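You operate a simulated robot arm through the tools that you are given. There is no shell and no other tool.

The job below is to be done with a simulated robot arm. You get a single attempt, and the scene is never put back.

## Task
Put two steel scoops of oats and one of sugar into the open pan, then cover it.
Fine: the scoop goes back empty; nothing else goes in.

The check looks at the end state, three seconds after you hand in, the way a careful person would. Anything else that was tipped, shoved, dropped, spilled or broken makes it a failure. A push-on lid holds only when it is set on centred and level and pressed home; a screw cap is set on level and turned clockwise until tight.

## Robot
A 7-joint arm with a two-finger gripper, fixed in place. Base frame: the origin is on the floor under the middle of its stand, x ahead of it, y to its left, z up; the work surface is at about z = 900. Readings come in mm, degrees, newtons and seconds.
With the tool pointing down near the work surface it reaches from about 340 to 720 mm from the base axis. Its first joint turns from -66.0 to 66.0 degrees. Payload 2.45 kg.
The tool frame sits at the grasp point between the pads (the TCP): z along the fingers, y along the line on which they close. The tips reach 26 mm beyond it. The gripper opens to 96 mm; its body begins 69 mm behind the TCP.
Orientation is told as [roll, pitch, yaw] about the base's x, y, z axes, in that order, counted from this pose: with the fingers straight down and closing along the base's y, the tool's x points along the base's -x, its y along +y and its z along -z.

## Interface
- The arm moves only by the tool step_arm. Its arguments are lists of equal length, an entry for each row: "linear": the shift along the tool's x, y, z in units of 150 mm (1.0 is 150 mm), a list of three; "turn": the turn, a rotation vector about the tool's x, y, z in units of 60 degrees (1.0 is 60 degrees), a list of three. In form: {"linear": [[dx, dy, dz], ...], "turn": [[ax, ay, az], ...]}. A call has 1 to 20 rows; each row is the pose to reach, as a shift and turn from the pose commanded when the call began, along the tool's axes at that moment. "claw" is the opening, from 0 (shut) to 1 (fully open), set as the call begins (left out, the last holds). A call with a number of a shift or a turn outside -1 to 1 is refused whole. Each row takes 0.2 s and may step no farther than 50 mm and 8.6 degrees from the row before; otherwise, or with a gripper value out of range, the whole call is refused. A pose out of reach is approached as far as the arm can. The call stops where the force on the tool passes 40 N (or 10 N more than at its start, if that is more) or the arm is blocked; 0.2 s more then pass. The fingers move at their own pace (about 50 mm/s each) and stop on an object; they squeeze with about 25 N. The grip force told is the motor's: it shows also when the fingers shut on nothing. Time passes only in rows, and 0.2 s behind the last, so rows that repeat a pose let the fingers close. The reply holds the time, the measured pose of the TCP, the force on the tool along the base axes, the opening and the grip force, in the units named above and with some noise, with the torque about the TCP (base axes, N m) and any sound that the robot's microphone picked up, and new pictures: "show" is both (left out), scene, wrist or none.
- Cameras (640 x 400 px; columns grow to the right, rows downward): "scene" is fixed at [165.2, -389.3, 1434.2]; the picture's right is [0.79, -0.62, 0.00], its down [-0.30, -0.38, -0.88] and it looks along [0.54, 0.69, -0.48] (base axes); focal length 329 px, centre (320, 200). "wrist" rides on the gripper at [82, 3, -98] in the tool frame; the picture's right is [-0.04, 1.00, 0.00], its down [-0.73, -0.03, -0.68] and it looks along [-0.68, -0.03, 0.73] (tool axes); focal length 256 px, centre (320, 200). There is no depth. A picture from a camera that has moved, and an enlarged one, comes with that camera's place and axes in the base frame and with its lens.
- zoom(camera, box): a new picture of the part [left, top, right, bottom] of that camera's present view, enlarged. The clock stands still meanwhile.
- hand_in(): hands the job in; it is judged then, once.

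Nothing tells you positions but the pictures and the camera data. Unless the task says otherwise, let go and move clear before handing in.

The tools are called after "Request:" as a command line: name --argument value ..., lists and objects as JSON in quotes. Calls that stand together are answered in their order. step_arm: Moves the arm, as the interface text tells. Its arguments: {"type":"object","properties":{"linear":{"type":"array"},"turn":{"type":"array"},"claw":{"type":"number"},"show":{"type":"string","enum":["both","scene","wrist","none"]}},"required":["linear","turn"]} The other tools are called the same way: zoom (camera, box) takes an enlarged picture of a part of a camera's view; hand_in () hands the job in.

At the start:

```text
clock: 0.0
tcp_pos: [430.3, -182.4, 1291.9]
tool_rot: [0.0, 0.0, 0.0]
force: [0.3, 1.4, 1.3]
ft_torque: [-0.02, 0.0, -0.02]
finger_gap: 95.8
grasp_force: 0.0
```

scene: 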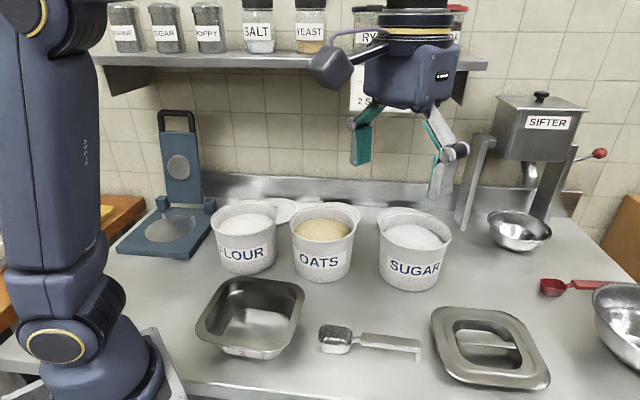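
wrist: 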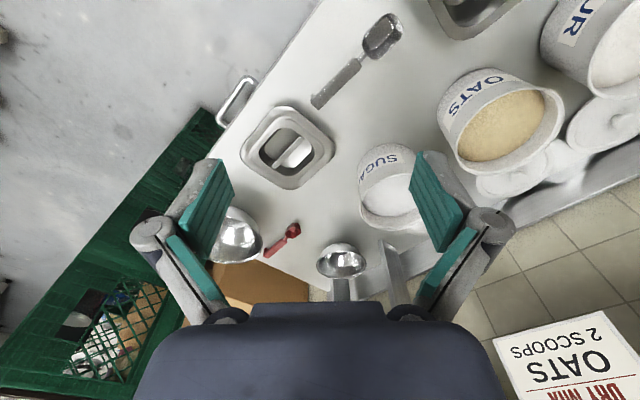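

I see an open square pan, a steel scoop with a handle, a lid with a bar handle, and tubs of flour, oats and sugar on the counter. I'll look closer at each before moving.

Request:
zoom --camera "scene" --box '[180, 260, 440, 400]'

Request:
zoom --camera "scene" --box '[200, 180, 470, 300]'

Request:
zoom --camera "scene" --box '[400, 270, 640, 400]'

Request:
zoom --camera "scene" --box '[300, 50, 480, 170]'

Request:
zoom --camera "wrist" --box '[200, 0, 420, 140]'

Request:
zoom --camera "wrist" --box '[480, 280, 640, 400]'

```text
2.46 times, centred on (310, 330) of scene
camera zoom: at [165.2, -389.3, 1434.2], right [0.79, -0.62, 0.0], down [-0.3, -0.38, -0.88], along [0.54, 0.69, -0.48], focal length 810 px, centre (345, -120)
```

zoom: 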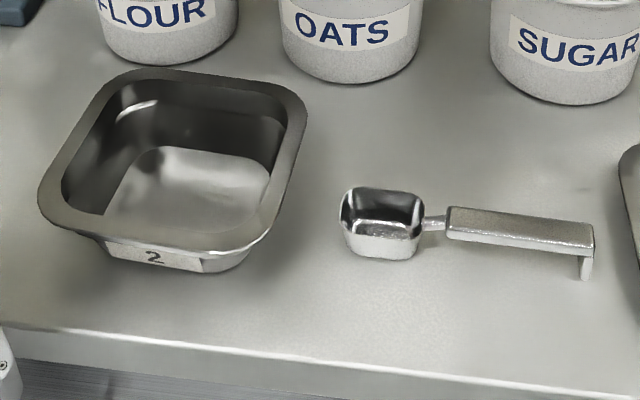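

```text
2.37 times, centred on (335, 240) of scene
camera zoom: at [165.2, -389.3, 1434.2], right [0.79, -0.62, 0.0], down [-0.3, -0.38, -0.88], along [0.54, 0.69, -0.48], focal length 780 px, centre (284, 105)
```

zoom: 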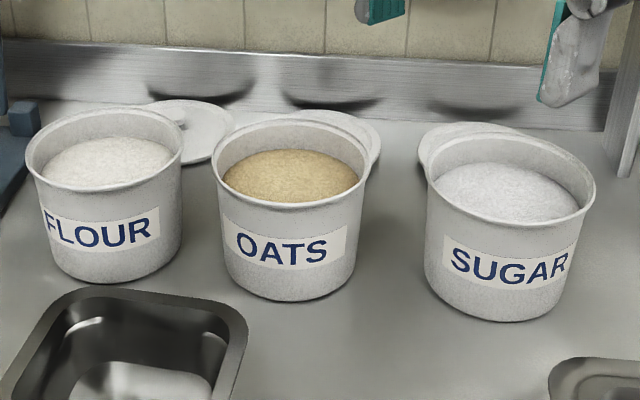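

```text
2.67 times, centred on (520, 335) of scene
camera zoom: at [165.2, -389.3, 1434.2], right [0.79, -0.62, 0.0], down [-0.3, -0.38, -0.88], along [0.54, 0.69, -0.48], focal length 878 px, centre (-213, -160)
```

zoom: 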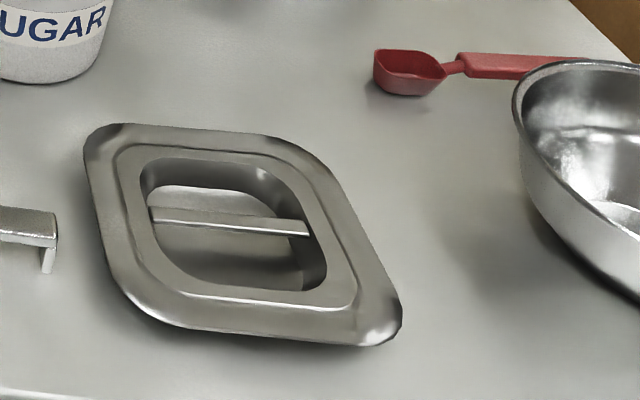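

```text
3.33 times, centred on (390, 110) of scene
camera zoom: at [165.2, -389.3, 1434.2], right [0.79, -0.62, 0.0], down [-0.3, -0.38, -0.88], along [0.54, 0.69, -0.48], focal length 1097 px, centre (87, 500)
```

zoom: 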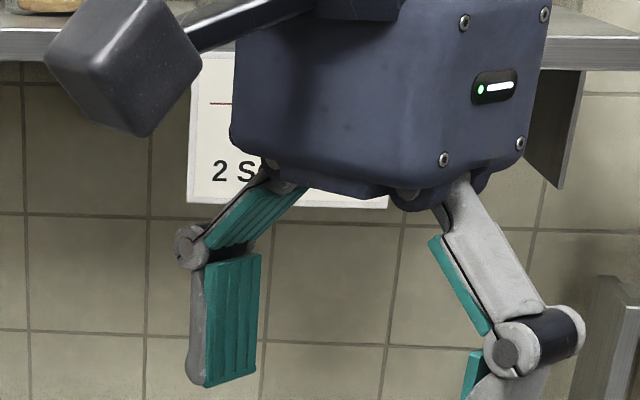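

```text
2.86 times, centred on (310, 70) of wrist
camera zoom: at [348.4, -180.1, 1390.0], right [0.04, 1.0, 0.0], down [0.73, -0.03, 0.68], along [0.68, -0.03, -0.73], focal length 731 px, centre (349, 571)
```

zoom: 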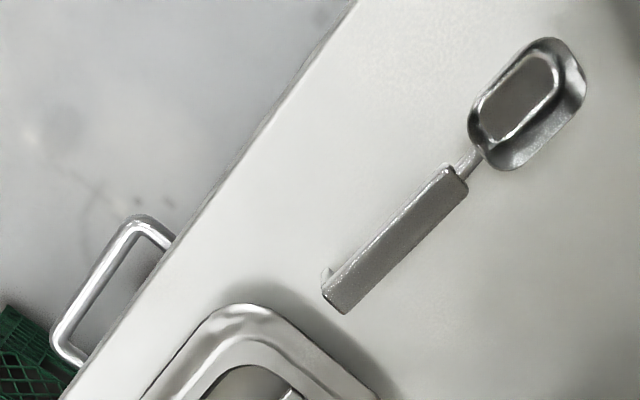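

```text
3.33 times, centred on (560, 340) of wrist
camera zoom: at [348.4, -180.1, 1390.0], right [0.04, 1.0, 0.0], down [0.73, -0.03, 0.68], along [0.68, -0.03, -0.73], focal length 853 px, centre (-480, -267)
```

zoom: 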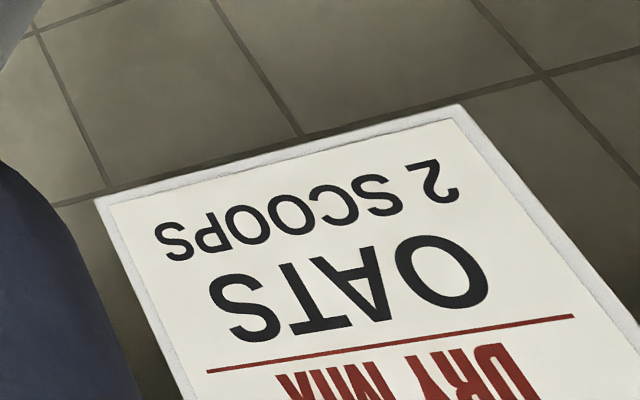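

The pan (labelled 2) is near (330, 30), the steel scoop lies from about (439, -86) to (542, -198), the oats tub is near (565, 111), the sugar tub near (720, -53), and the lid near (647, -270). First I'll turn the gripper in free space to see whether I can reach a yaw near +130, with the scoop bowl facing away from the wrist camera.

Request:
step_arm --linear '[[0, 0.03, 0], [0, 0.06, 0], [0, 0.09, 0], [0, 0.12, 0], [0, 0.15, 0], [0, 0.18, 0], [0, 0.21, 0], [0, 0.24, 0]]' --turn '[[0, 0, -0.125], [0, 0, -0.25], [0, 0, -0.375], [0, 0, -0.5], [0, 0, -0.625], [0, 0, -0.75], [0, 0, -0.875], [0, 0, -1.0]]' --show "both"

```text
clock: 1.8
tcp_pos: [431.0, -146.4, 1291.7]
tool_rot: [0.1, -0.1, 60.2]
force: [-0.1, 0.8, -0.3]
ft_torque: [-0.02, 0.01, 0.0]
finger_gap: 95.9
grasp_force: 0.1
camera wrist: at [386.5, -215.9, 1390.2], right [-0.85, 0.53, 0.0], down [0.39, 0.62, 0.68], along [0.36, 0.58, -0.73], focal length 256 px, centre (320, 200)
```

scene: 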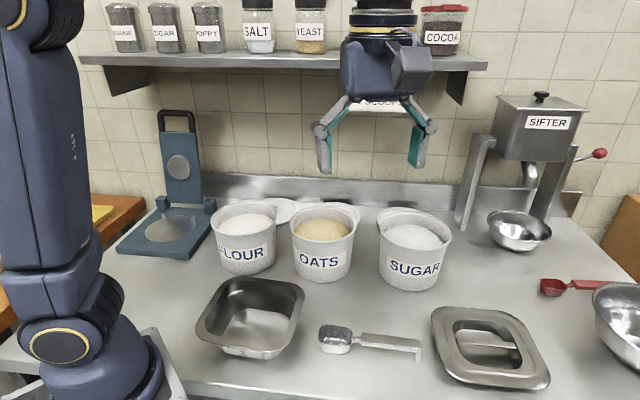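
wrist: 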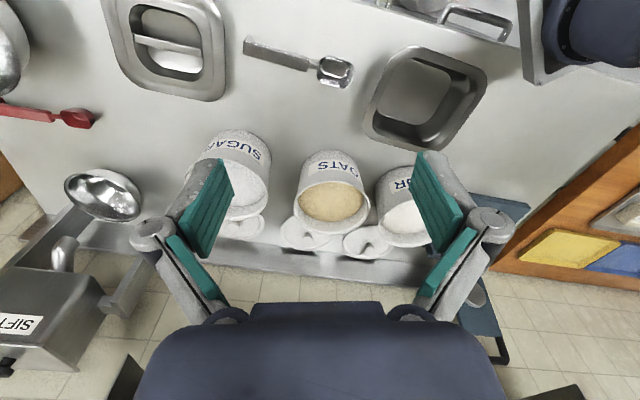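

Yaw 60 works and the view shows the lid, scoop, pan and tubs together. I'll take enlarged pictures to triangulate.

Request:
zoom --camera "wrist" --box '[80, 0, 360, 120]'

Request:
zoom --camera "wrist" --box '[340, 20, 540, 170]'

Request:
zoom --camera "wrist" --box '[180, 120, 440, 270]'

```text
2.29 times, centred on (220, 60) of wrist
camera zoom: at [386.5, -215.9, 1390.2], right [-0.85, 0.53, 0.0], down [0.39, 0.62, 0.68], along [0.36, 0.58, -0.73], focal length 585 px, centre (549, 520)
```

zoom: 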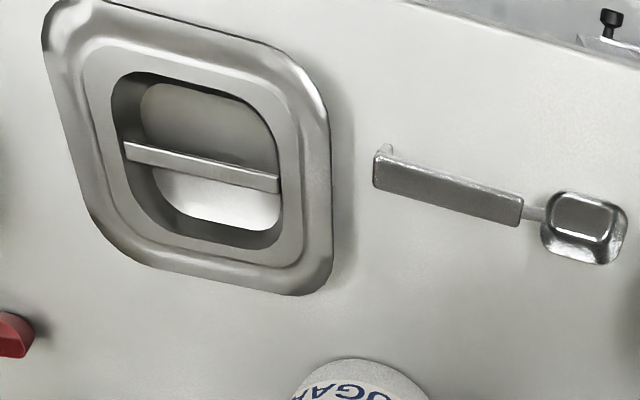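

```text
2.67 times, centred on (440, 95) of wrist
camera zoom: at [386.5, -215.9, 1390.2], right [-0.85, 0.53, 0.0], down [0.39, 0.62, 0.68], along [0.36, 0.58, -0.73], focal length 683 px, centre (0, 480)
```

zoom: 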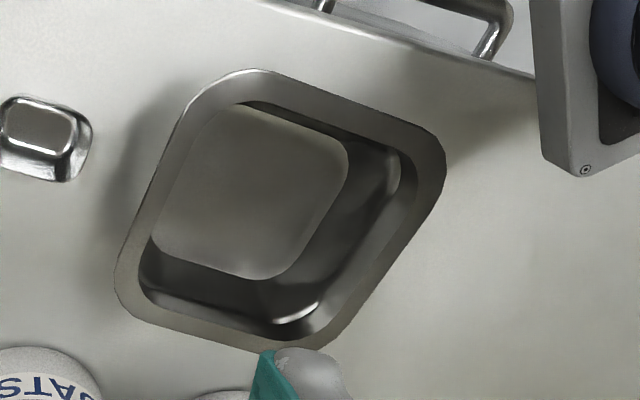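

```text
2.46 times, centred on (310, 195) of wrist
camera zoom: at [386.5, -215.9, 1390.2], right [-0.85, 0.53, 0.0], down [0.39, 0.62, 0.68], along [0.36, 0.58, -0.73], focal length 630 px, centre (345, 212)
```

zoom: 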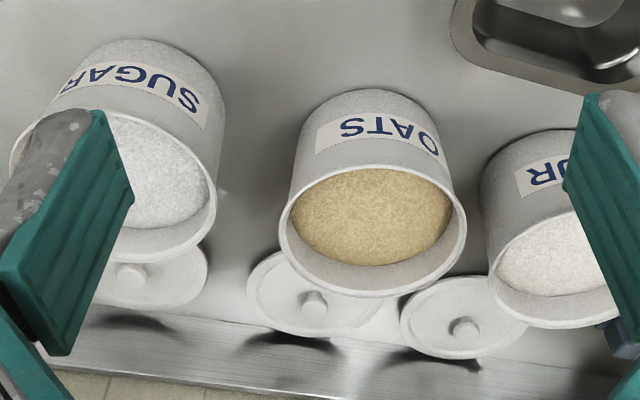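

The pan centre works out near (330, 27) with its rim at about z = 960; the lid's bar is near (647, -262) and runs along -46 degrees like the scoop handle. I'll keep turning toward yaw 130 and come down over the scoop.

Request:
step_arm --linear '[[-0.013, -0.061, 0.093], [-0.025, -0.122, 0.187], [-0.038, -0.183, 0.28], [-0.051, -0.244, 0.373], [-0.064, -0.306, 0.467], [-0.076, -0.367, 0.56], [-0.089, -0.428, 0.653], [-0.102, -0.489, 0.746], [-0.114, -0.55, 0.84], [-0.127, -0.611, 0.933]]' --turn '[[0, 0, -0.1], [0, 0, -0.2], [0, 0, -0.3], [0, 0, -0.4], [0, 0, -0.5], [0, 0, -0.6], [0, 0, -0.7], [0, 0, -0.8], [0, 0, -0.9], [0, 0, -1.0]]' --show "both"

```text
clock: 4.0
tcp_pos: [520.4, -176.4, 1150.6]
tool_rot: [0.0, 0.0, 120.0]
force: [0.4, 0.7, -0.1]
ft_torque: [0.01, 0.02, -0.03]
finger_gap: 95.9
grasp_force: 0.0
camera wrist: at [557.5, -249.4, 1249.6], right [-0.88, -0.47, 0.0], down [-0.34, 0.65, 0.68], along [-0.32, 0.6, -0.73], focal length 256 px, centre (320, 200)
```

scene: 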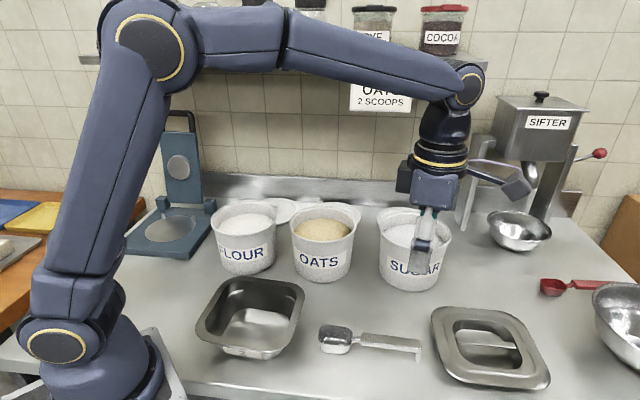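
wrist: 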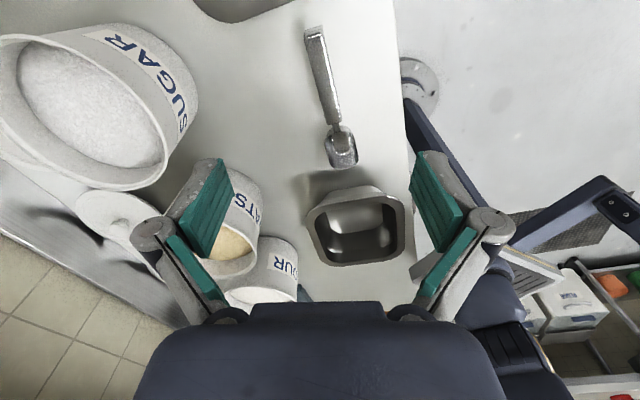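

Yaw 120 is reachable. I'll enlarge the scoop and pan from here to fix their positions and directions.

Request:
zoom --camera "wrist" --box '[280, 10, 400, 180]'

Request:
zoom --camera "wrist" --box '[290, 170, 430, 280]'

Request:
zoom --camera "scene" --box '[380, 130, 500, 290]'

```text
2.35 times, centred on (340, 95) of wrist
camera zoom: at [557.5, -249.4, 1249.6], right [-0.88, -0.47, 0.0], down [-0.34, 0.65, 0.68], along [-0.32, 0.6, -0.73], focal length 602 px, centre (273, 447)
```

zoom: 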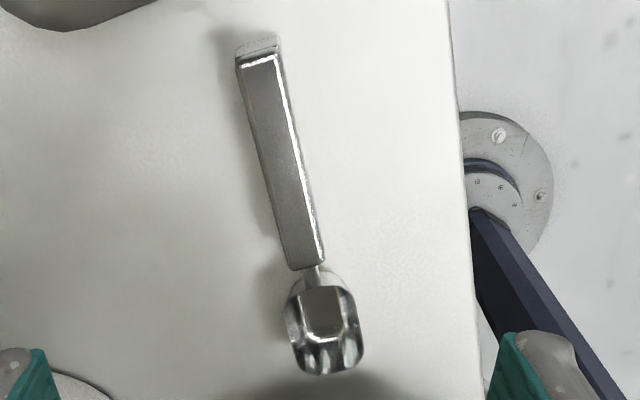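

```text
3.64 times, centred on (360, 225) of wrist
camera zoom: at [557.5, -249.4, 1249.6], right [-0.88, -0.47, 0.0], down [-0.34, 0.65, 0.68], along [-0.32, 0.6, -0.73], focal length 931 px, centre (174, 109)
```

zoom: 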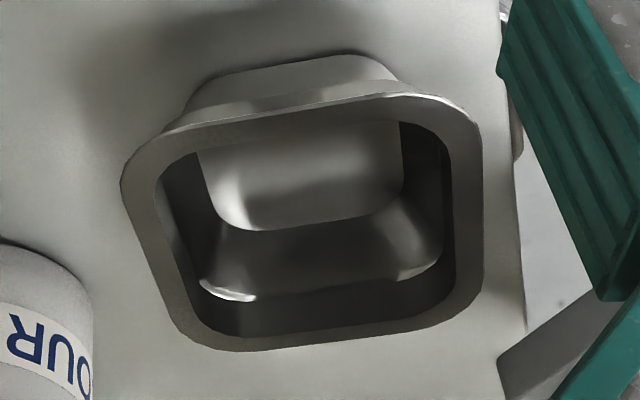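

```text
2.50 times, centred on (440, 210) of scene
camera zoom: at [165.2, -389.3, 1434.2], right [0.79, -0.62, 0.0], down [-0.3, -0.38, -0.88], along [0.54, 0.69, -0.48], focal length 823 px, centre (20, 175)
```

zoom: 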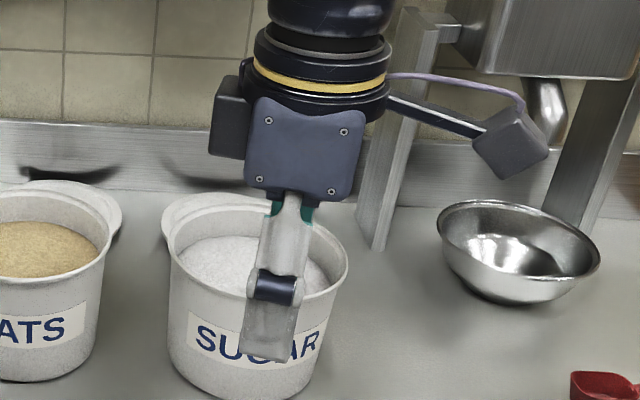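

The scoop handle runs along about 132 degrees, its top is near z = 931, about 19 mm wide, with the tail at (537, -195) and the bowl centre near (437, -86). I'll align yaw to 132 and come down above the rear part of the handle with the fingers part-closed.

Request:
step_arm --linear '[[-0.005, 0.001, 0.15], [-0.01, 0.003, 0.3], [-0.015, 0.004, 0.45], [-0.02, 0.005, 0.6], [-0.026, 0.007, 0.75], [-0.031, 0.008, 0.867]]' --turn '[[0, 0, -0.033], [0, 0, -0.067], [0, 0, -0.1], [0, 0, -0.133], [0, 0, -0.167], [0, 0, -0.2]]' --claw 0.6 --show "both"

```text
clock: 5.4
tcp_pos: [515.7, -172.5, 1023.3]
tool_rot: [-0.1, -0.1, 132.1]
force: [0.0, 0.1, 0.3]
ft_torque: [0.03, -0.01, -0.01]
finger_gap: 57.4
grasp_force: 0.0
camera wrist: at [567.7, -235.7, 1121.0], right [-0.77, -0.64, 0.0], down [-0.47, 0.56, 0.68], along [-0.43, 0.52, -0.73], focal length 256 px, centre (320, 200)
```

scene: 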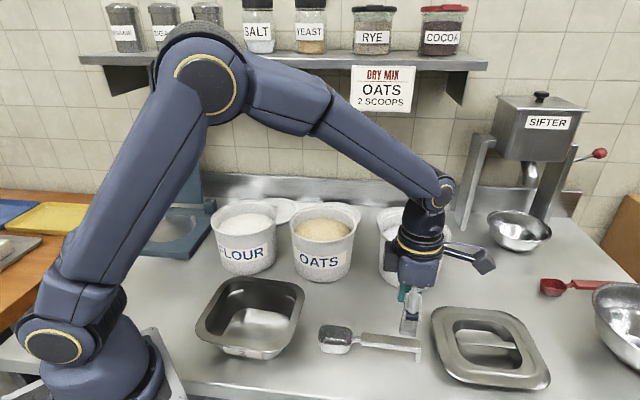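
wrist: 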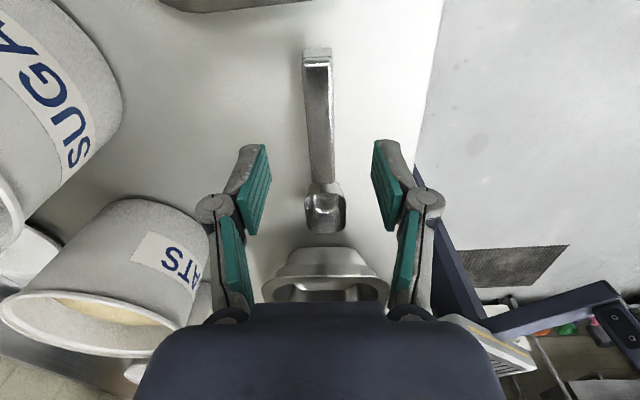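

Request:
zoom --camera "wrist" --box '[220, 30, 420, 250]'

Request:
zoom --camera "scene" --box '[310, 230, 510, 380]'

```text
1.82 times, centred on (320, 140) of wrist
camera zoom: at [567.7, -235.7, 1121.0], right [-0.77, -0.64, 0.0], down [-0.47, 0.56, 0.68], along [-0.43, 0.52, -0.73], focal length 465 px, centre (320, 309)
```

zoom: 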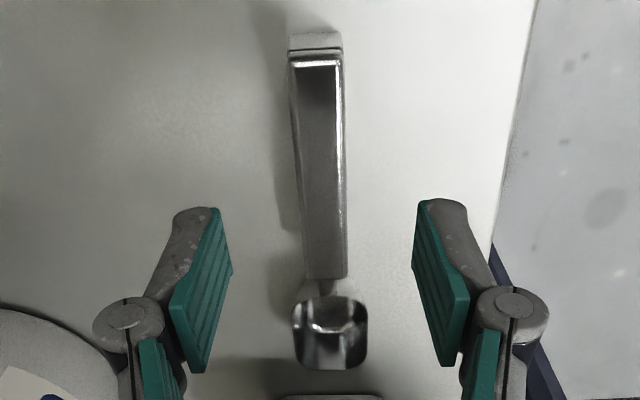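

```text
2.67 times, centred on (410, 305) of scene
camera zoom: at [165.2, -389.3, 1434.2], right [0.79, -0.62, 0.0], down [-0.3, -0.38, -0.88], along [0.54, 0.69, -0.48], focal length 878 px, centre (80, -80)
```

zoom: 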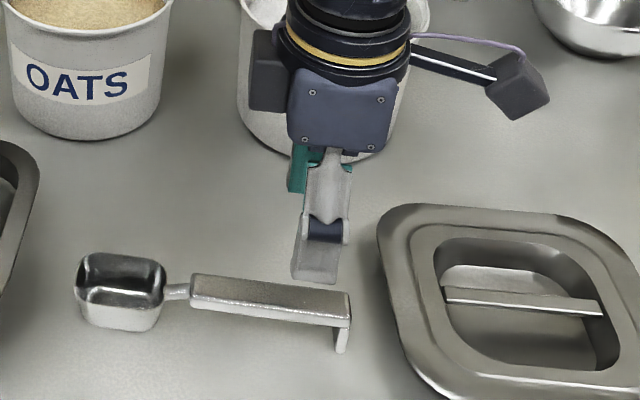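

The fingers straddle the handle and the line is centred within about 1 mm. I'll lean the tool 15 degrees toward the bowl (eases later tilting) and descend to grip height.

Request:
step_arm --linear '[[0, 0, 0.1], [0, 0, 0.2], [0, 0, 0.3], [0, 0, 0.4], [0, 0, 0.5], [0, 0, 0.56], [0, 0, 0.6]]' --turn '[[0, -0.083, 0], [0, -0.167, 0], [0, -0.25, 0], [0, -0.25, 0], [0, -0.25, 0], [0, -0.25, 0], [0, -0.25, 0]]' --claw 0.6 --show "both"

```text
clock: 7.0
tcp_pos: [515.3, -173.0, 930.2]
tool_rot: [0.0, -15.0, 132.0]
force: [0.2, -0.7, 0.2]
ft_torque: [0.02, 0.04, -0.03]
finger_gap: 57.4
grasp_force: 0.0
camera wrist: at [582.6, -253.0, 1005.5], right [-0.77, -0.64, 0.01], down [-0.34, 0.42, 0.85], along [-0.55, 0.65, -0.53], focal length 256 px, centre (320, 200)
```

scene: 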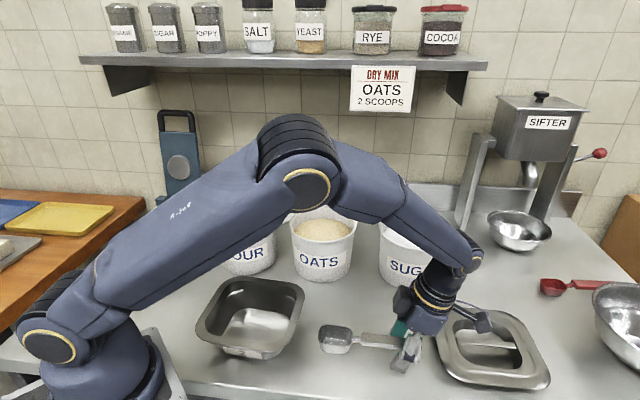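
wrist: 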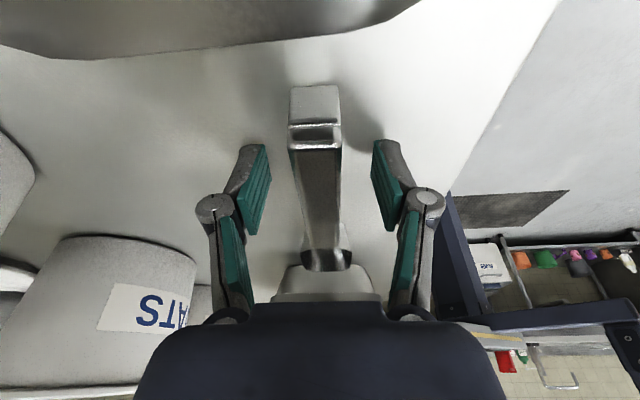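

The pads are on both sides of the handle at the right height. Closing on it now.

Request:
step_arm --linear '[[0, 0, 0], [0, 0, 0], [0, 0, 0], [0, 0, 0], [0, 0, 0], [0, 0, 0]]' --turn '[[0, 0, 0], [0, 0, 0], [0, 0, 0], [0, 0, 0], [0, 0, 0], [0, 0, 0]]' --claw 0 --show "both"

```text
clock: 8.4
tcp_pos: [516.1, -173.6, 931.3]
tool_rot: [-0.1, -15.0, 132.0]
force: [0.4, 0.4, 0.1]
ft_torque: [-0.02, -0.02, 0.02]
finger_gap: 20.3
grasp_force: 25.3
camera wrist: at [582.6, -253.0, 1005.6], right [-0.77, -0.64, 0.01], down [-0.34, 0.42, 0.85], along [-0.55, 0.65, -0.53], focal length 256 px, centre (320, 200)
```

scene: 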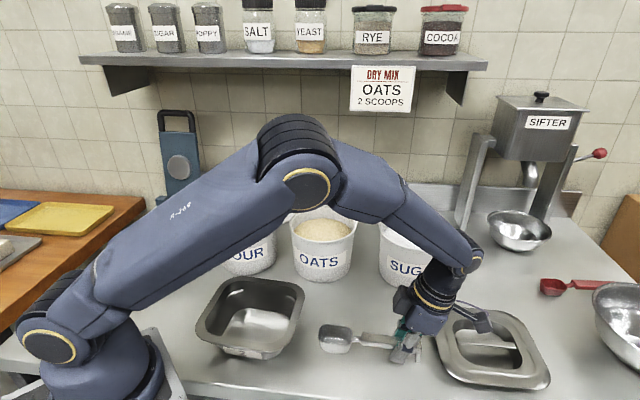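
wrist: 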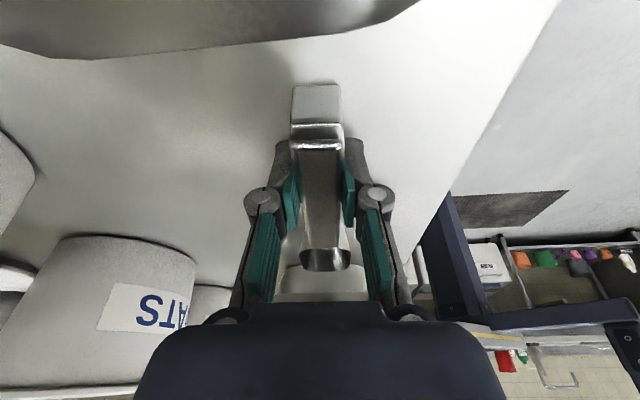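

The handle is held (20 mm gap, 25 N). I'll lift straight up and look at the scoop.

Request:
step_arm --linear '[[-0.016, 0, -0.06], [-0.039, 0, -0.145], [-0.078, 0, -0.29], [-0.116, 0, -0.435], [-0.155, 0, -0.58], [-0.194, 0, -0.725], [-0.233, 0, -0.87], [-0.259, 0, -0.966]]' --turn '[[0, 0, 0], [0, 0, 0], [0, 0, 0], [0, 0, 0], [0, 0, 0], [0, 0, 0], [0, 0, 0], [0, 0, 0]]' --claw 0 --show "both"

```text
clock: 10.2
tcp_pos: [518.0, -174.5, 1082.3]
tool_rot: [0.0, -15.0, 132.1]
force: [0.0, 0.5, -1.9]
ft_torque: [-0.05, -0.01, 0.0]
finger_gap: 20.1
grasp_force: 24.7
camera wrist: at [583.4, -253.8, 1156.0], right [-0.77, -0.64, 0.01], down [-0.33, 0.42, 0.85], along [-0.55, 0.65, -0.53], focal length 256 px, centre (320, 200)
```

scene: 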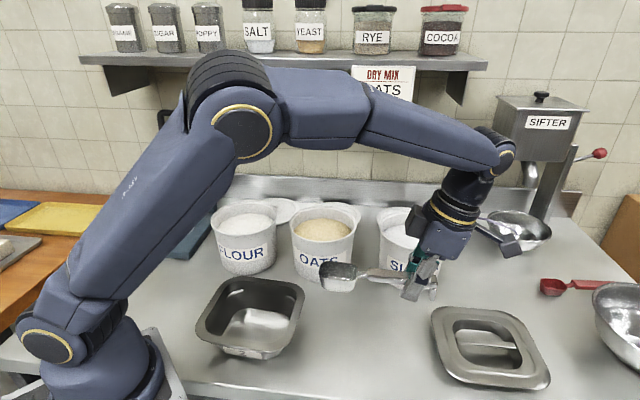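
wrist: 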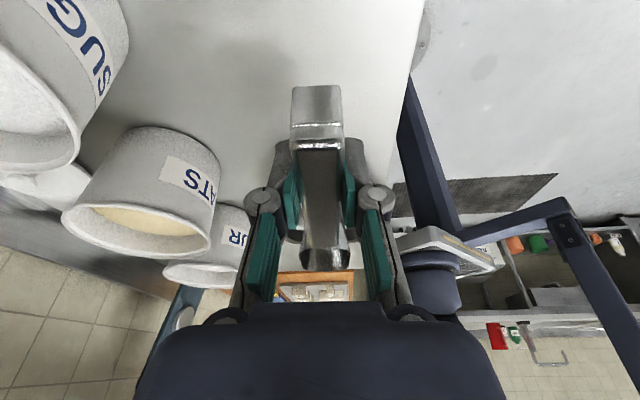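

The scoop is up and level, weighing about 0.19 kg. Next I swing it around toward the oats tub, keeping well above the rims.

Request:
step_arm --linear '[[-0.079, -0.024, -0.012], [-0.158, -0.047, -0.023], [-0.237, -0.071, -0.035], [-0.317, -0.095, -0.047], [-0.396, -0.118, -0.058], [-0.475, -0.142, -0.07], [-0.554, -0.165, -0.081], [-0.633, -0.189, -0.093]]' --turn '[[0.0324, 0, 0.1208], [0.0648, 0, 0.2415], [0.0971, 0, 0.3623], [0.1295, 0, 0.483], [0.1619, 0, 0.6038], [0.1943, 0, 0.7245], [0.2266, 0, 0.8453], [0.259, 0, 0.966]]' --claw 0 --show "none"

Request:
step_arm --linear '[[0, 0, 0]]' --turn '[[0, 0, 0]]' --claw 0 --show "both"

```text
clock: 12.0
tcp_pos: [477.7, -88.4, 1119.8]
tool_rot: [0.0, -15.1, 71.9]
force: [-0.1, 0.2, -0.9]
ft_torque: [-0.01, -0.02, 0.0]
finger_gap: 20.4
grasp_force: 24.8
```

```text
clock: 12.4
tcp_pos: [478.8, -89.3, 1120.6]
tool_rot: [0.0, -15.0, 71.9]
force: [0.0, -0.2, -0.7]
ft_torque: [-0.02, -0.03, 0.02]
finger_gap: 20.0
grasp_force: 24.6
camera wrist: at [442.7, -187.0, 1194.3], right [-0.94, 0.35, 0.01], down [0.19, 0.5, 0.85], along [0.29, 0.8, -0.53], focal length 256 px, centre (320, 200)
```

scene: 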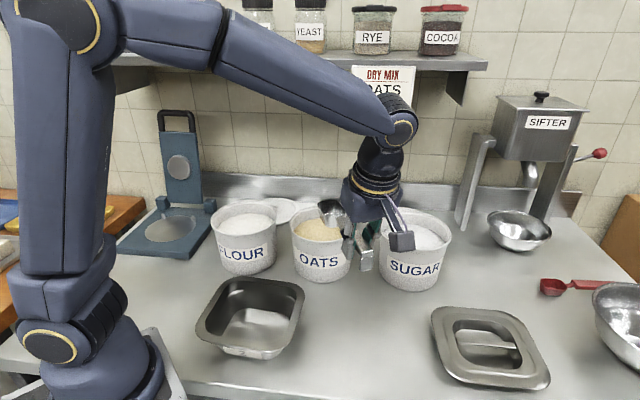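
wrist: 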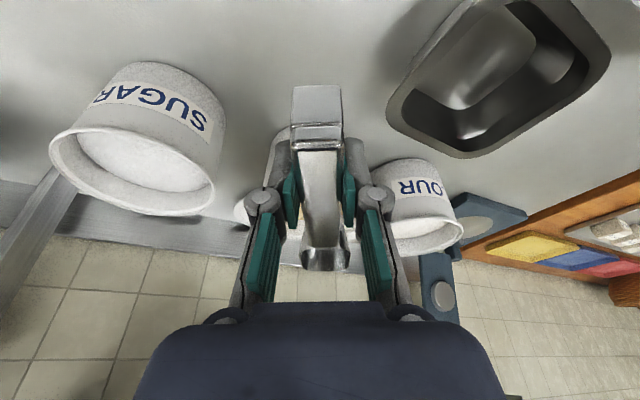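

The view is clear and the scoop is secure. I continue the swing so the bowl points outward over the oats tub.

Request:
step_arm --linear '[[-0.12, 0.06, 0.015], [-0.24, 0.12, 0.03], [-0.361, 0.18, 0.045], [-0.481, 0.24, 0.06], [-0.601, 0.301, 0.075], [-0.721, 0.361, 0.09], [-0.842, 0.421, 0.105], [-0.962, 0.481, 0.12]]' --turn '[[0.0324, 0, 0.1208], [0.0648, 0, 0.2415], [0.0971, 0, 0.3623], [0.1295, 0, 0.483], [0.1619, 0, 0.6038], [0.1943, 0, 0.7245], [0.2266, 0, 0.8453], [0.259, 0, 0.966]]' --claw 0 --show "both"

Request:
zoom --camera "scene" --box '[240, 130, 480, 300]'

Request:
zoom --camera "wrist" --box '[160, 60, 480, 300]'

```text
clock: 14.2
tcp_pos: [453.7, 71.8, 1139.1]
tool_rot: [0.0, -14.9, 12.0]
force: [-0.5, 0.7, -1.4]
ft_torque: [-0.03, -0.01, -0.02]
finger_gap: 20.3
grasp_force: 24.9
camera wrist: at [350.4, 52.2, 1213.7], right [-0.17, 0.99, 0.01], down [0.53, 0.08, 0.85], along [0.83, 0.15, -0.53], focal length 256 px, centre (320, 200)
```

scene: 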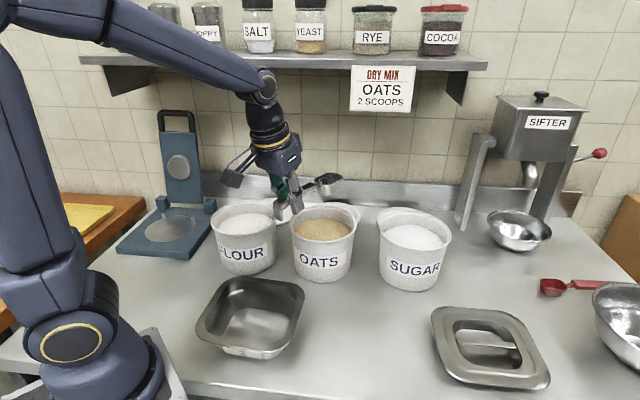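
wrist: 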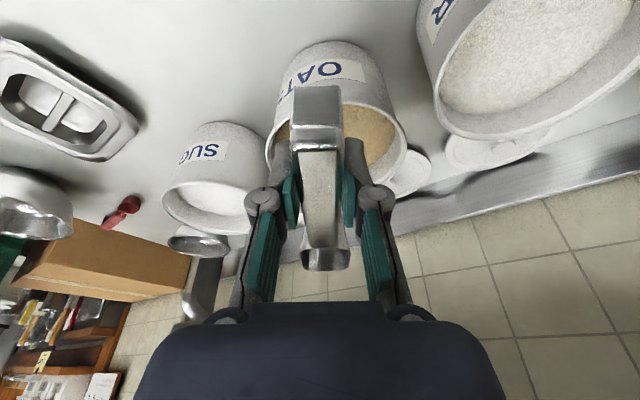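

```text
2.35 times, centred on (360, 215) of scene
camera zoom: at [165.2, -389.3, 1434.2], right [0.79, -0.62, 0.0], down [-0.3, -0.38, -0.88], along [0.54, 0.69, -0.48], focal length 774 px, centre (226, 165)
```

zoom: 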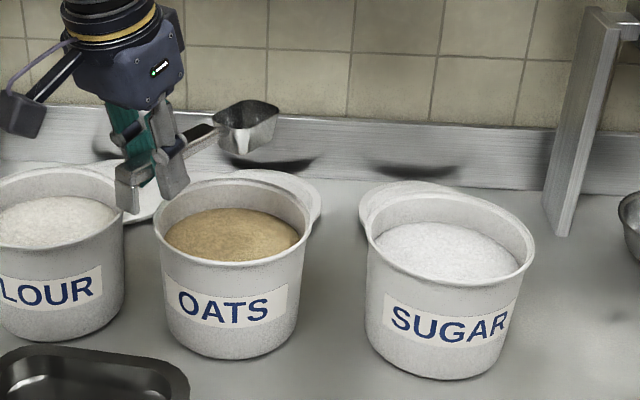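

```text
1.67 times, centred on (320, 180) of wrist
camera zoom: at [350.4, 52.2, 1213.7], right [-0.17, 0.99, 0.01], down [0.53, 0.08, 0.85], along [0.83, 0.15, -0.53], focal length 427 px, centre (320, 233)
```

zoom: 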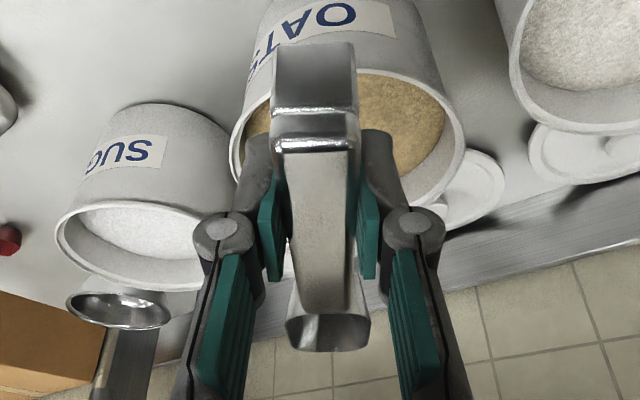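

The oats tub works out at centre (566, 110), rim z ≈ 1021, oats surface ≈ 990, and the scoop bowl is where my geometry predicts. I'll pitch the bowl down over the tub as a pre-dip pose and check.

Request:
step_arm --linear '[[-0.029, 0.012, -0.005], [-0.059, 0.023, -0.009], [-0.088, 0.035, -0.014], [-0.117, 0.047, -0.018], [-0.146, 0.058, -0.023], [-0.176, 0.07, -0.027], [-0.205, 0.081, -0.032], [-0.234, 0.093, -0.036]]' --turn '[[0, 0.1146, 0], [0, 0.2292, 0], [0, 0.3438, 0], [0, 0.4583, 0], [0, 0.5729, 0], [0, 0.6875, 0], [0, 0.8021, 0], [0, 0.9167, 0]]' --claw 0 --show "both"

Request:
zoom --camera "scene" --box '[230, 110, 430, 290]'

```text
clock: 16.0
tcp_pos: [481.8, 89.5, 1154.5]
tool_rot: [0.0, 36.5, 12.0]
force: [0.6, -0.6, -1.0]
ft_torque: [0.01, 0.05, 0.01]
finger_gap: 20.4
grasp_force: 24.8
out of reach, approached as far as the arm can: row 8
camera wrist: at [473.6, 91.6, 1281.0], right [-0.18, 0.98, -0.02], down [0.98, 0.18, 0.11], along [0.11, 0.0, -0.99], focal length 256 px, centre (320, 200)
```

scene: 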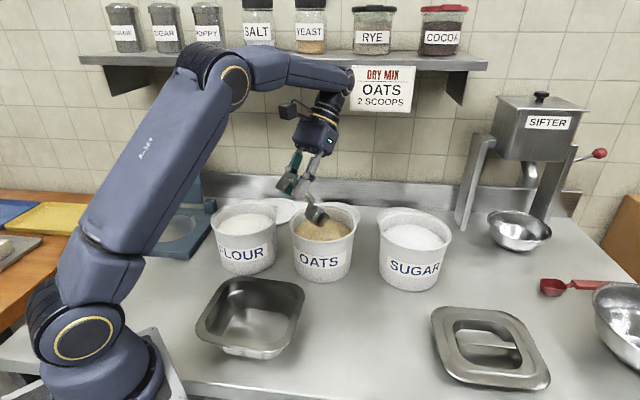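
wrist: 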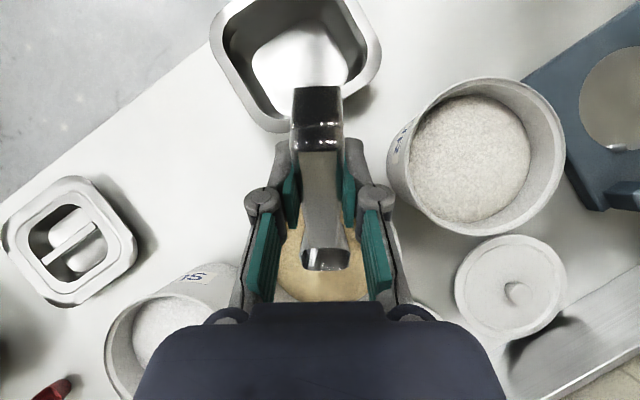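

```text
2.22 times, centred on (330, 200) of scene
camera zoom: at [165.2, -389.3, 1434.2], right [0.79, -0.62, 0.0], down [-0.3, -0.38, -0.88], along [0.54, 0.69, -0.48], focal length 731 px, centre (298, 200)
```

zoom: 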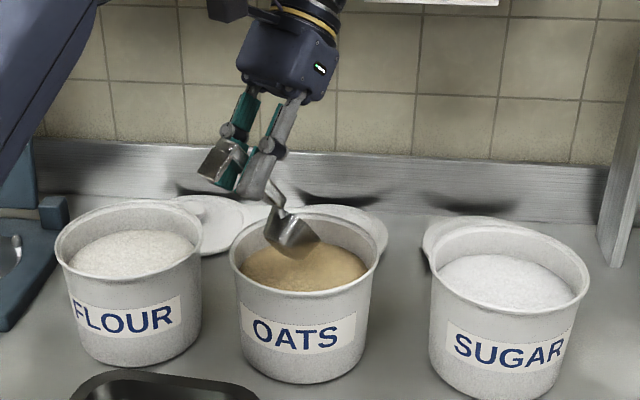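

The arm reached only 36.5 of the 40 degrees of pitch there, so I'll plan a dip with at most about 50 degrees of scoop tilt. First a small back-turn to learn which commanded pose is in effect.

Request:
step_arm --linear '[[0, 0, 0]]' --turn '[[0, -0.0833, 0]]' --claw 0 --show "none"

```text
clock: 16.4
tcp_pos: [483.3, 90.9, 1153.9]
tool_rot: [0.0, 31.6, 12.0]
force: [0.0, 0.0, -0.1]
ft_torque: [0.01, 0.0, 0.0]
finger_gap: 20.4
grasp_force: 25.1
```

The commanded pose follows the reached one, so relative moves are reliable. Now I plunge the bowl into the oats at about 50 degrees tilt and push forward.

Request:
step_arm --linear '[[-0.076, 0.013, 0.163], [-0.156, 0.013, 0.294], [-0.219, 0.013, 0.396], [-0.277, 0.013, 0.478], [-0.332, 0.013, 0.53], [-0.381, 0.013, 0.547], [-0.408, 0.013, 0.538]]' --turn '[[0, 0.058, 0], [0, 0.058, 0], [0, 0.058, 0], [0, 0.058, 0], [0, 0.058, 0], [0, 0.058, 0], [0, 0.058, 0]]' --claw 0 --show "both"

Request:
zoom --camera "scene" --box '[250, 150, 410, 290]'

Request:
zoom --camera "wrist" --box '[200, 60, 440, 320]'

```text
clock: 18.0
tcp_pos: [491.0, 94.4, 1053.3]
tool_rot: [0.0, 34.9, 12.1]
force: [0.2, -0.3, -1.7]
ft_torque: [-0.02, 0.03, 0.02]
finger_gap: 20.1
grasp_force: 24.8
camera wrist: at [479.1, 95.9, 1180.1], right [-0.18, 0.98, -0.02], down [0.97, 0.18, 0.13], along [0.14, 0.0, -0.99], focal length 256 px, centre (320, 200)
```

scene: 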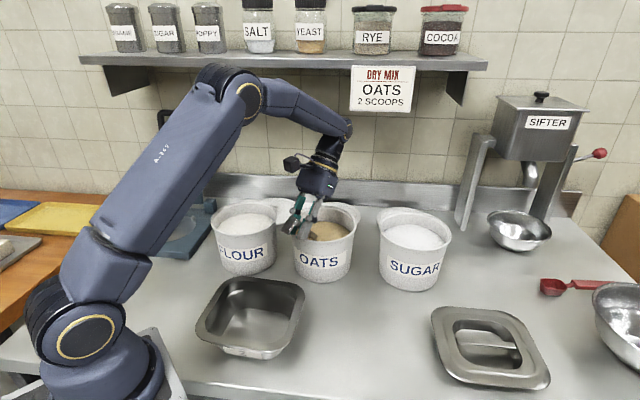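
wrist: 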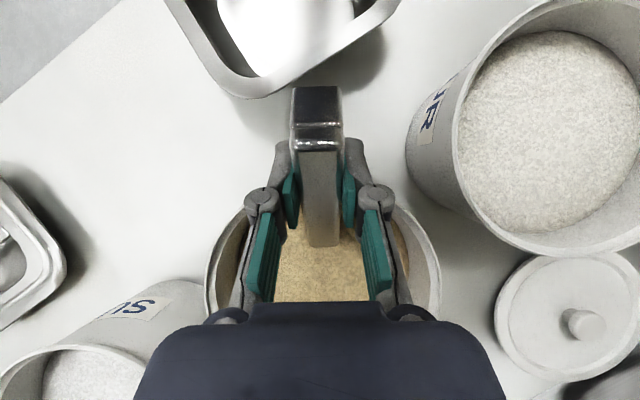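

```text
2.86 times, centred on (330, 220) of scene
camera zoom: at [165.2, -389.3, 1434.2], right [0.79, -0.62, 0.0], down [-0.3, -0.38, -0.88], along [0.54, 0.69, -0.48], focal length 940 px, centre (291, 143)
```

zoom: 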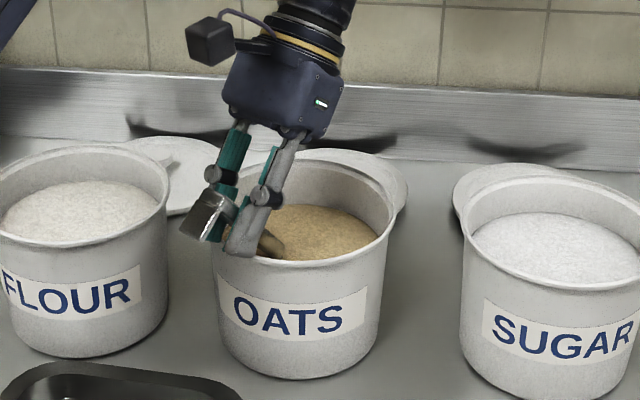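

```text
1.54 times, centred on (320, 190) of wrist
camera zoom: at [479.1, 95.9, 1180.1], right [-0.18, 0.98, -0.02], down [0.97, 0.18, 0.13], along [0.14, 0.0, -0.99], focal length 394 px, centre (320, 215)
```

zoom: 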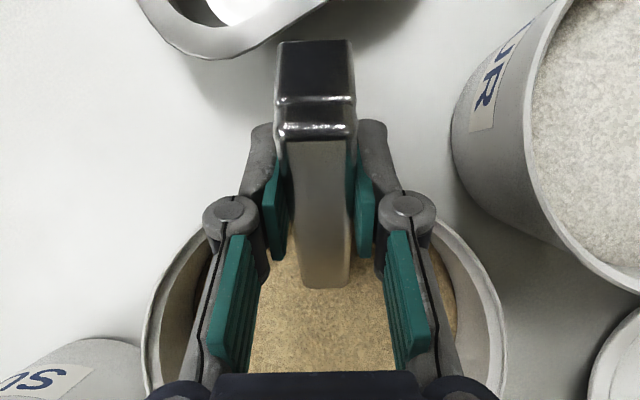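

The bowl is fully buried with almost no resistance, and the fingers clear the rim. Now I roll it back to level as I lift it out over the tub.

Request:
step_arm --linear '[[0.011, 0, 0.01], [0.046, 0, 0.017], [0.087, 0, 0.041], [0.128, 0, 0.063], [0.161, 0, 0.085], [0.181, 0, 0.111], [0.203, 0, 0.125], [0.229, 0, 0.111], [0.255, 0, 0.083], [0.323, 0, -0.015], [0.323, 0, -0.015]]' --turn '[[0, -0.067, 0], [0, -0.133, 0], [0, -0.233, 0], [0, -0.333, 0], [0, -0.433, 0], [0, -0.533, 0], [0, -0.65, 0], [0, -0.75, 0], [0, -0.833, 0], [0, -0.833, 0], [0, -0.833, 0]]' --claw 0 --show "both"

Request:
zoom --camera "scene" --box '[250, 130, 410, 270]'

Request:
zoom --camera "wrist" --box '[200, 60, 440, 320]'

```text
clock: 20.4
tcp_pos: [454.5, 86.9, 1084.9]
tool_rot: [0.1, -15.0, 12.1]
force: [0.8, -0.4, -0.9]
ft_torque: [0.04, 0.05, 0.0]
finger_gap: 20.4
grasp_force: 25.3
camera wrist: at [351.2, 68.3, 1157.2], right [-0.17, 0.99, 0.01], down [0.53, 0.08, 0.85], along [0.83, 0.15, -0.53], focal length 256 px, centre (320, 200)
```

scene: 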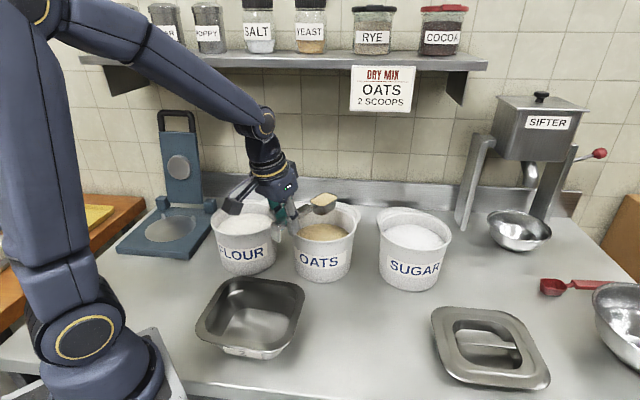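
wrist: 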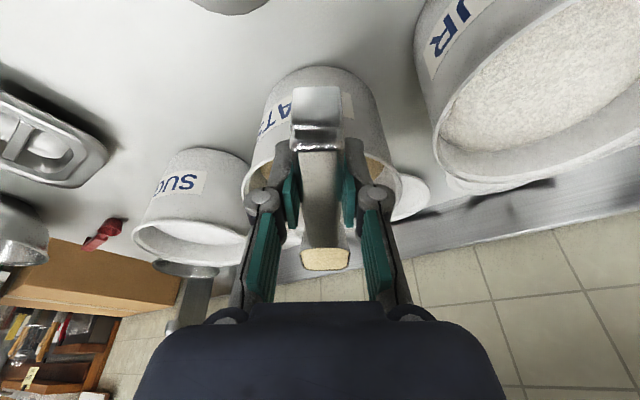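

```text
2.86 times, centred on (330, 200) of scene
camera zoom: at [165.2, -389.3, 1434.2], right [0.79, -0.62, 0.0], down [-0.3, -0.38, -0.88], along [0.54, 0.69, -0.48], focal length 940 px, centre (291, 200)
```

zoom: 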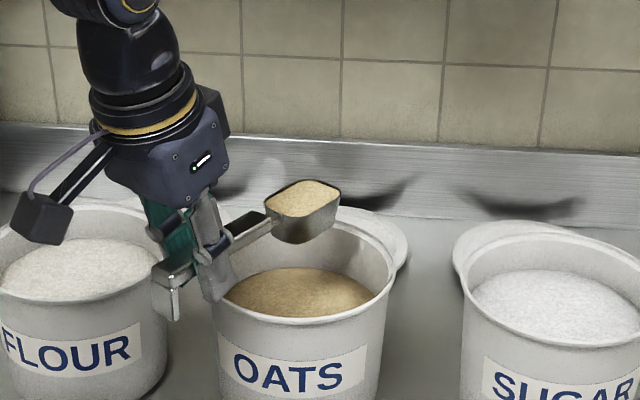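

```text
1.54 times, centred on (320, 190) of wrist
camera zoom: at [351.2, 68.3, 1157.2], right [-0.17, 0.99, 0.01], down [0.53, 0.08, 0.85], along [0.83, 0.15, -0.53], focal length 394 px, centre (320, 215)
```

zoom: 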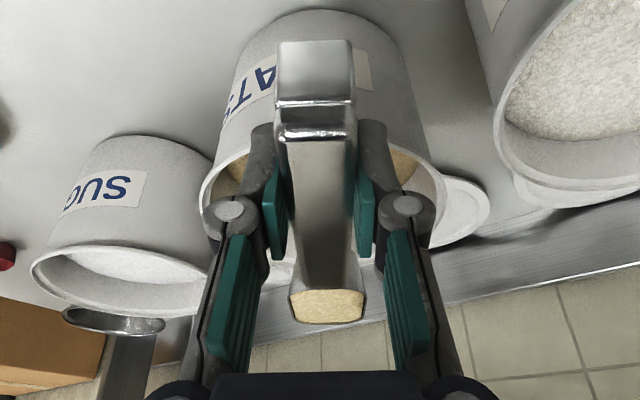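

A full, slightly heaped scoop of oats. I'll raise it a little and carry it level, swinging toward the pan.

Request:
step_arm --linear '[[0.02, -0.025, -0.019], [0.065, -0.082, -0.064], [0.119, -0.15, -0.116], [0.174, -0.218, -0.169], [0.228, -0.286, -0.222], [0.282, -0.355, -0.275], [0.331, -0.416, -0.323], [0.37, -0.464, -0.36], [0.391, -0.491, -0.381]]' --turn '[[-0.009, 0, -0.034], [-0.03, 0, -0.111], [-0.055, 0, -0.204], [-0.079, 0, -0.297], [-0.104, 0, -0.39], [-0.129, 0, -0.482], [-0.152, 0, -0.566], [-0.169, 0, -0.631], [-0.179, 0, -0.668]]' --claw 0 --show "scene"

```text
clock: 22.4
tcp_pos: [400.2, 0.9, 1123.0]
tool_rot: [-0.1, -15.0, 53.7]
force: [0.2, -0.5, -1.4]
ft_torque: [-0.06, 0.05, -0.04]
finger_gap: 20.7
grasp_force: 25.1
```

scene: 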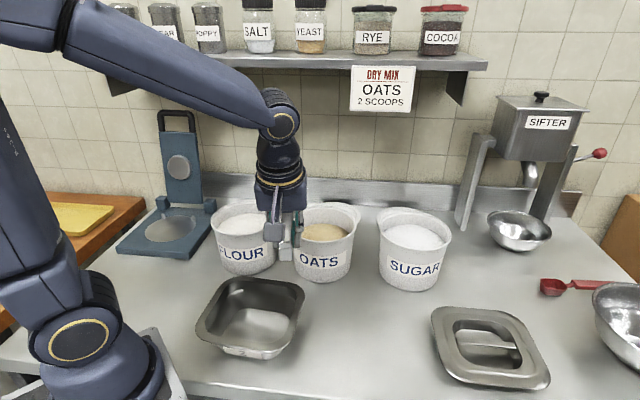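

Still level and loaded. Second half of the swing brings the bowl over the pan.

Request:
step_arm --linear '[[0.035, -0.003, -0.005], [0.116, -0.009, -0.015], [0.213, -0.017, -0.028], [0.31, -0.025, -0.04], [0.406, -0.033, -0.053], [0.503, -0.041, -0.065], [0.59, -0.048, -0.076], [0.658, -0.053, -0.085], [0.696, -0.056, -0.09], [0.696, -0.056, -0.09]]' --turn '[[-0.009, 0, -0.034], [-0.03, 0, -0.111], [-0.055, 0, -0.204], [-0.079, 0, -0.297], [-0.104, 0, -0.39], [-0.129, 0, -0.482], [-0.152, 0, -0.566], [-0.169, 0, -0.631], [-0.179, 0, -0.667], [-0.179, 0, -0.667]]' --claw 0 --show "both"

Request:
zoom --camera "scene" --box '[150, 200, 390, 370]'

Request:
zoom --camera "wrist" --box '[160, 60, 480, 320]'

```text
clock: 24.6
tcp_pos: [345.0, -89.0, 1110.1]
tool_rot: [0.1, -14.9, 94.9]
force: [-0.2, -0.9, -0.9]
ft_torque: [-0.03, 0.03, 0.0]
finger_gap: 20.2
grasp_force: 24.8
camera wrist: at [349.9, -193.5, 1183.2], right [-1.0, -0.05, 0.01], down [-0.02, 0.53, 0.85], along [-0.05, 0.84, -0.53], focal length 256 px, centre (320, 200)
```

scene: 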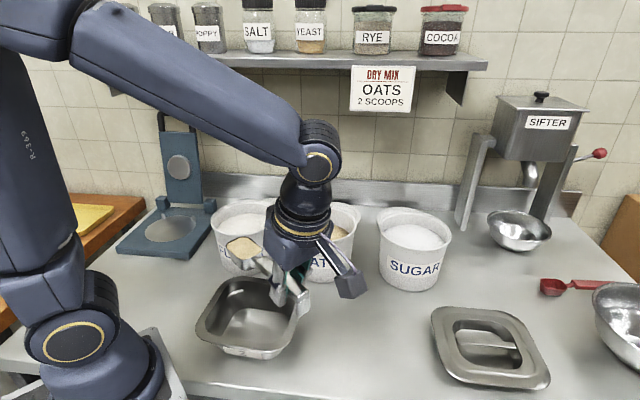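
wrist: 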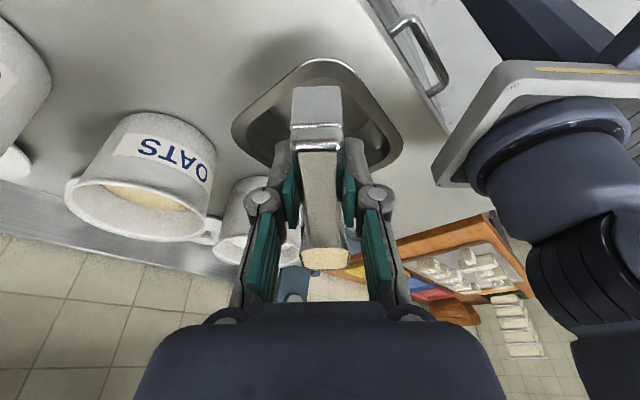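

```text
2.35 times, centred on (270, 285) of scene
camera zoom: at [165.2, -389.3, 1434.2], right [0.79, -0.62, 0.0], down [-0.3, -0.38, -0.88], along [0.54, 0.69, -0.48], focal length 774 px, centre (438, 0)
```

zoom: 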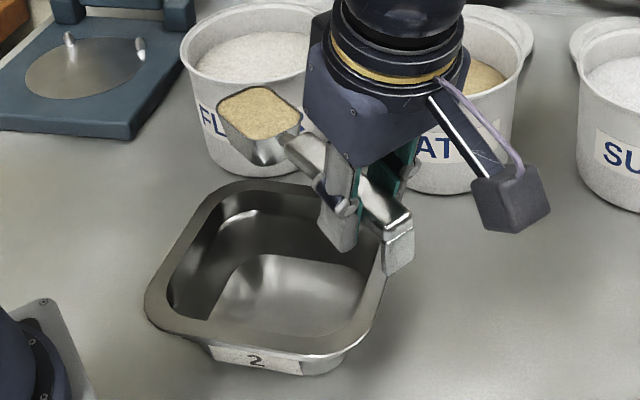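

```text
1.54 times, centred on (320, 190) of wrist
camera zoom: at [349.9, -193.5, 1183.2], right [-1.0, -0.05, 0.01], down [-0.02, 0.53, 0.85], along [-0.05, 0.84, -0.53], focal length 394 px, centre (320, 215)
```

zoom: 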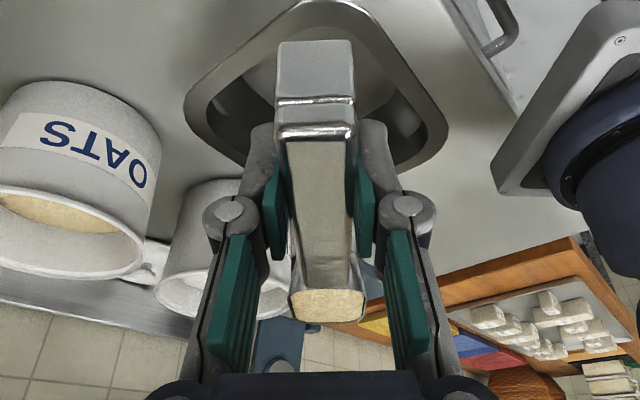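

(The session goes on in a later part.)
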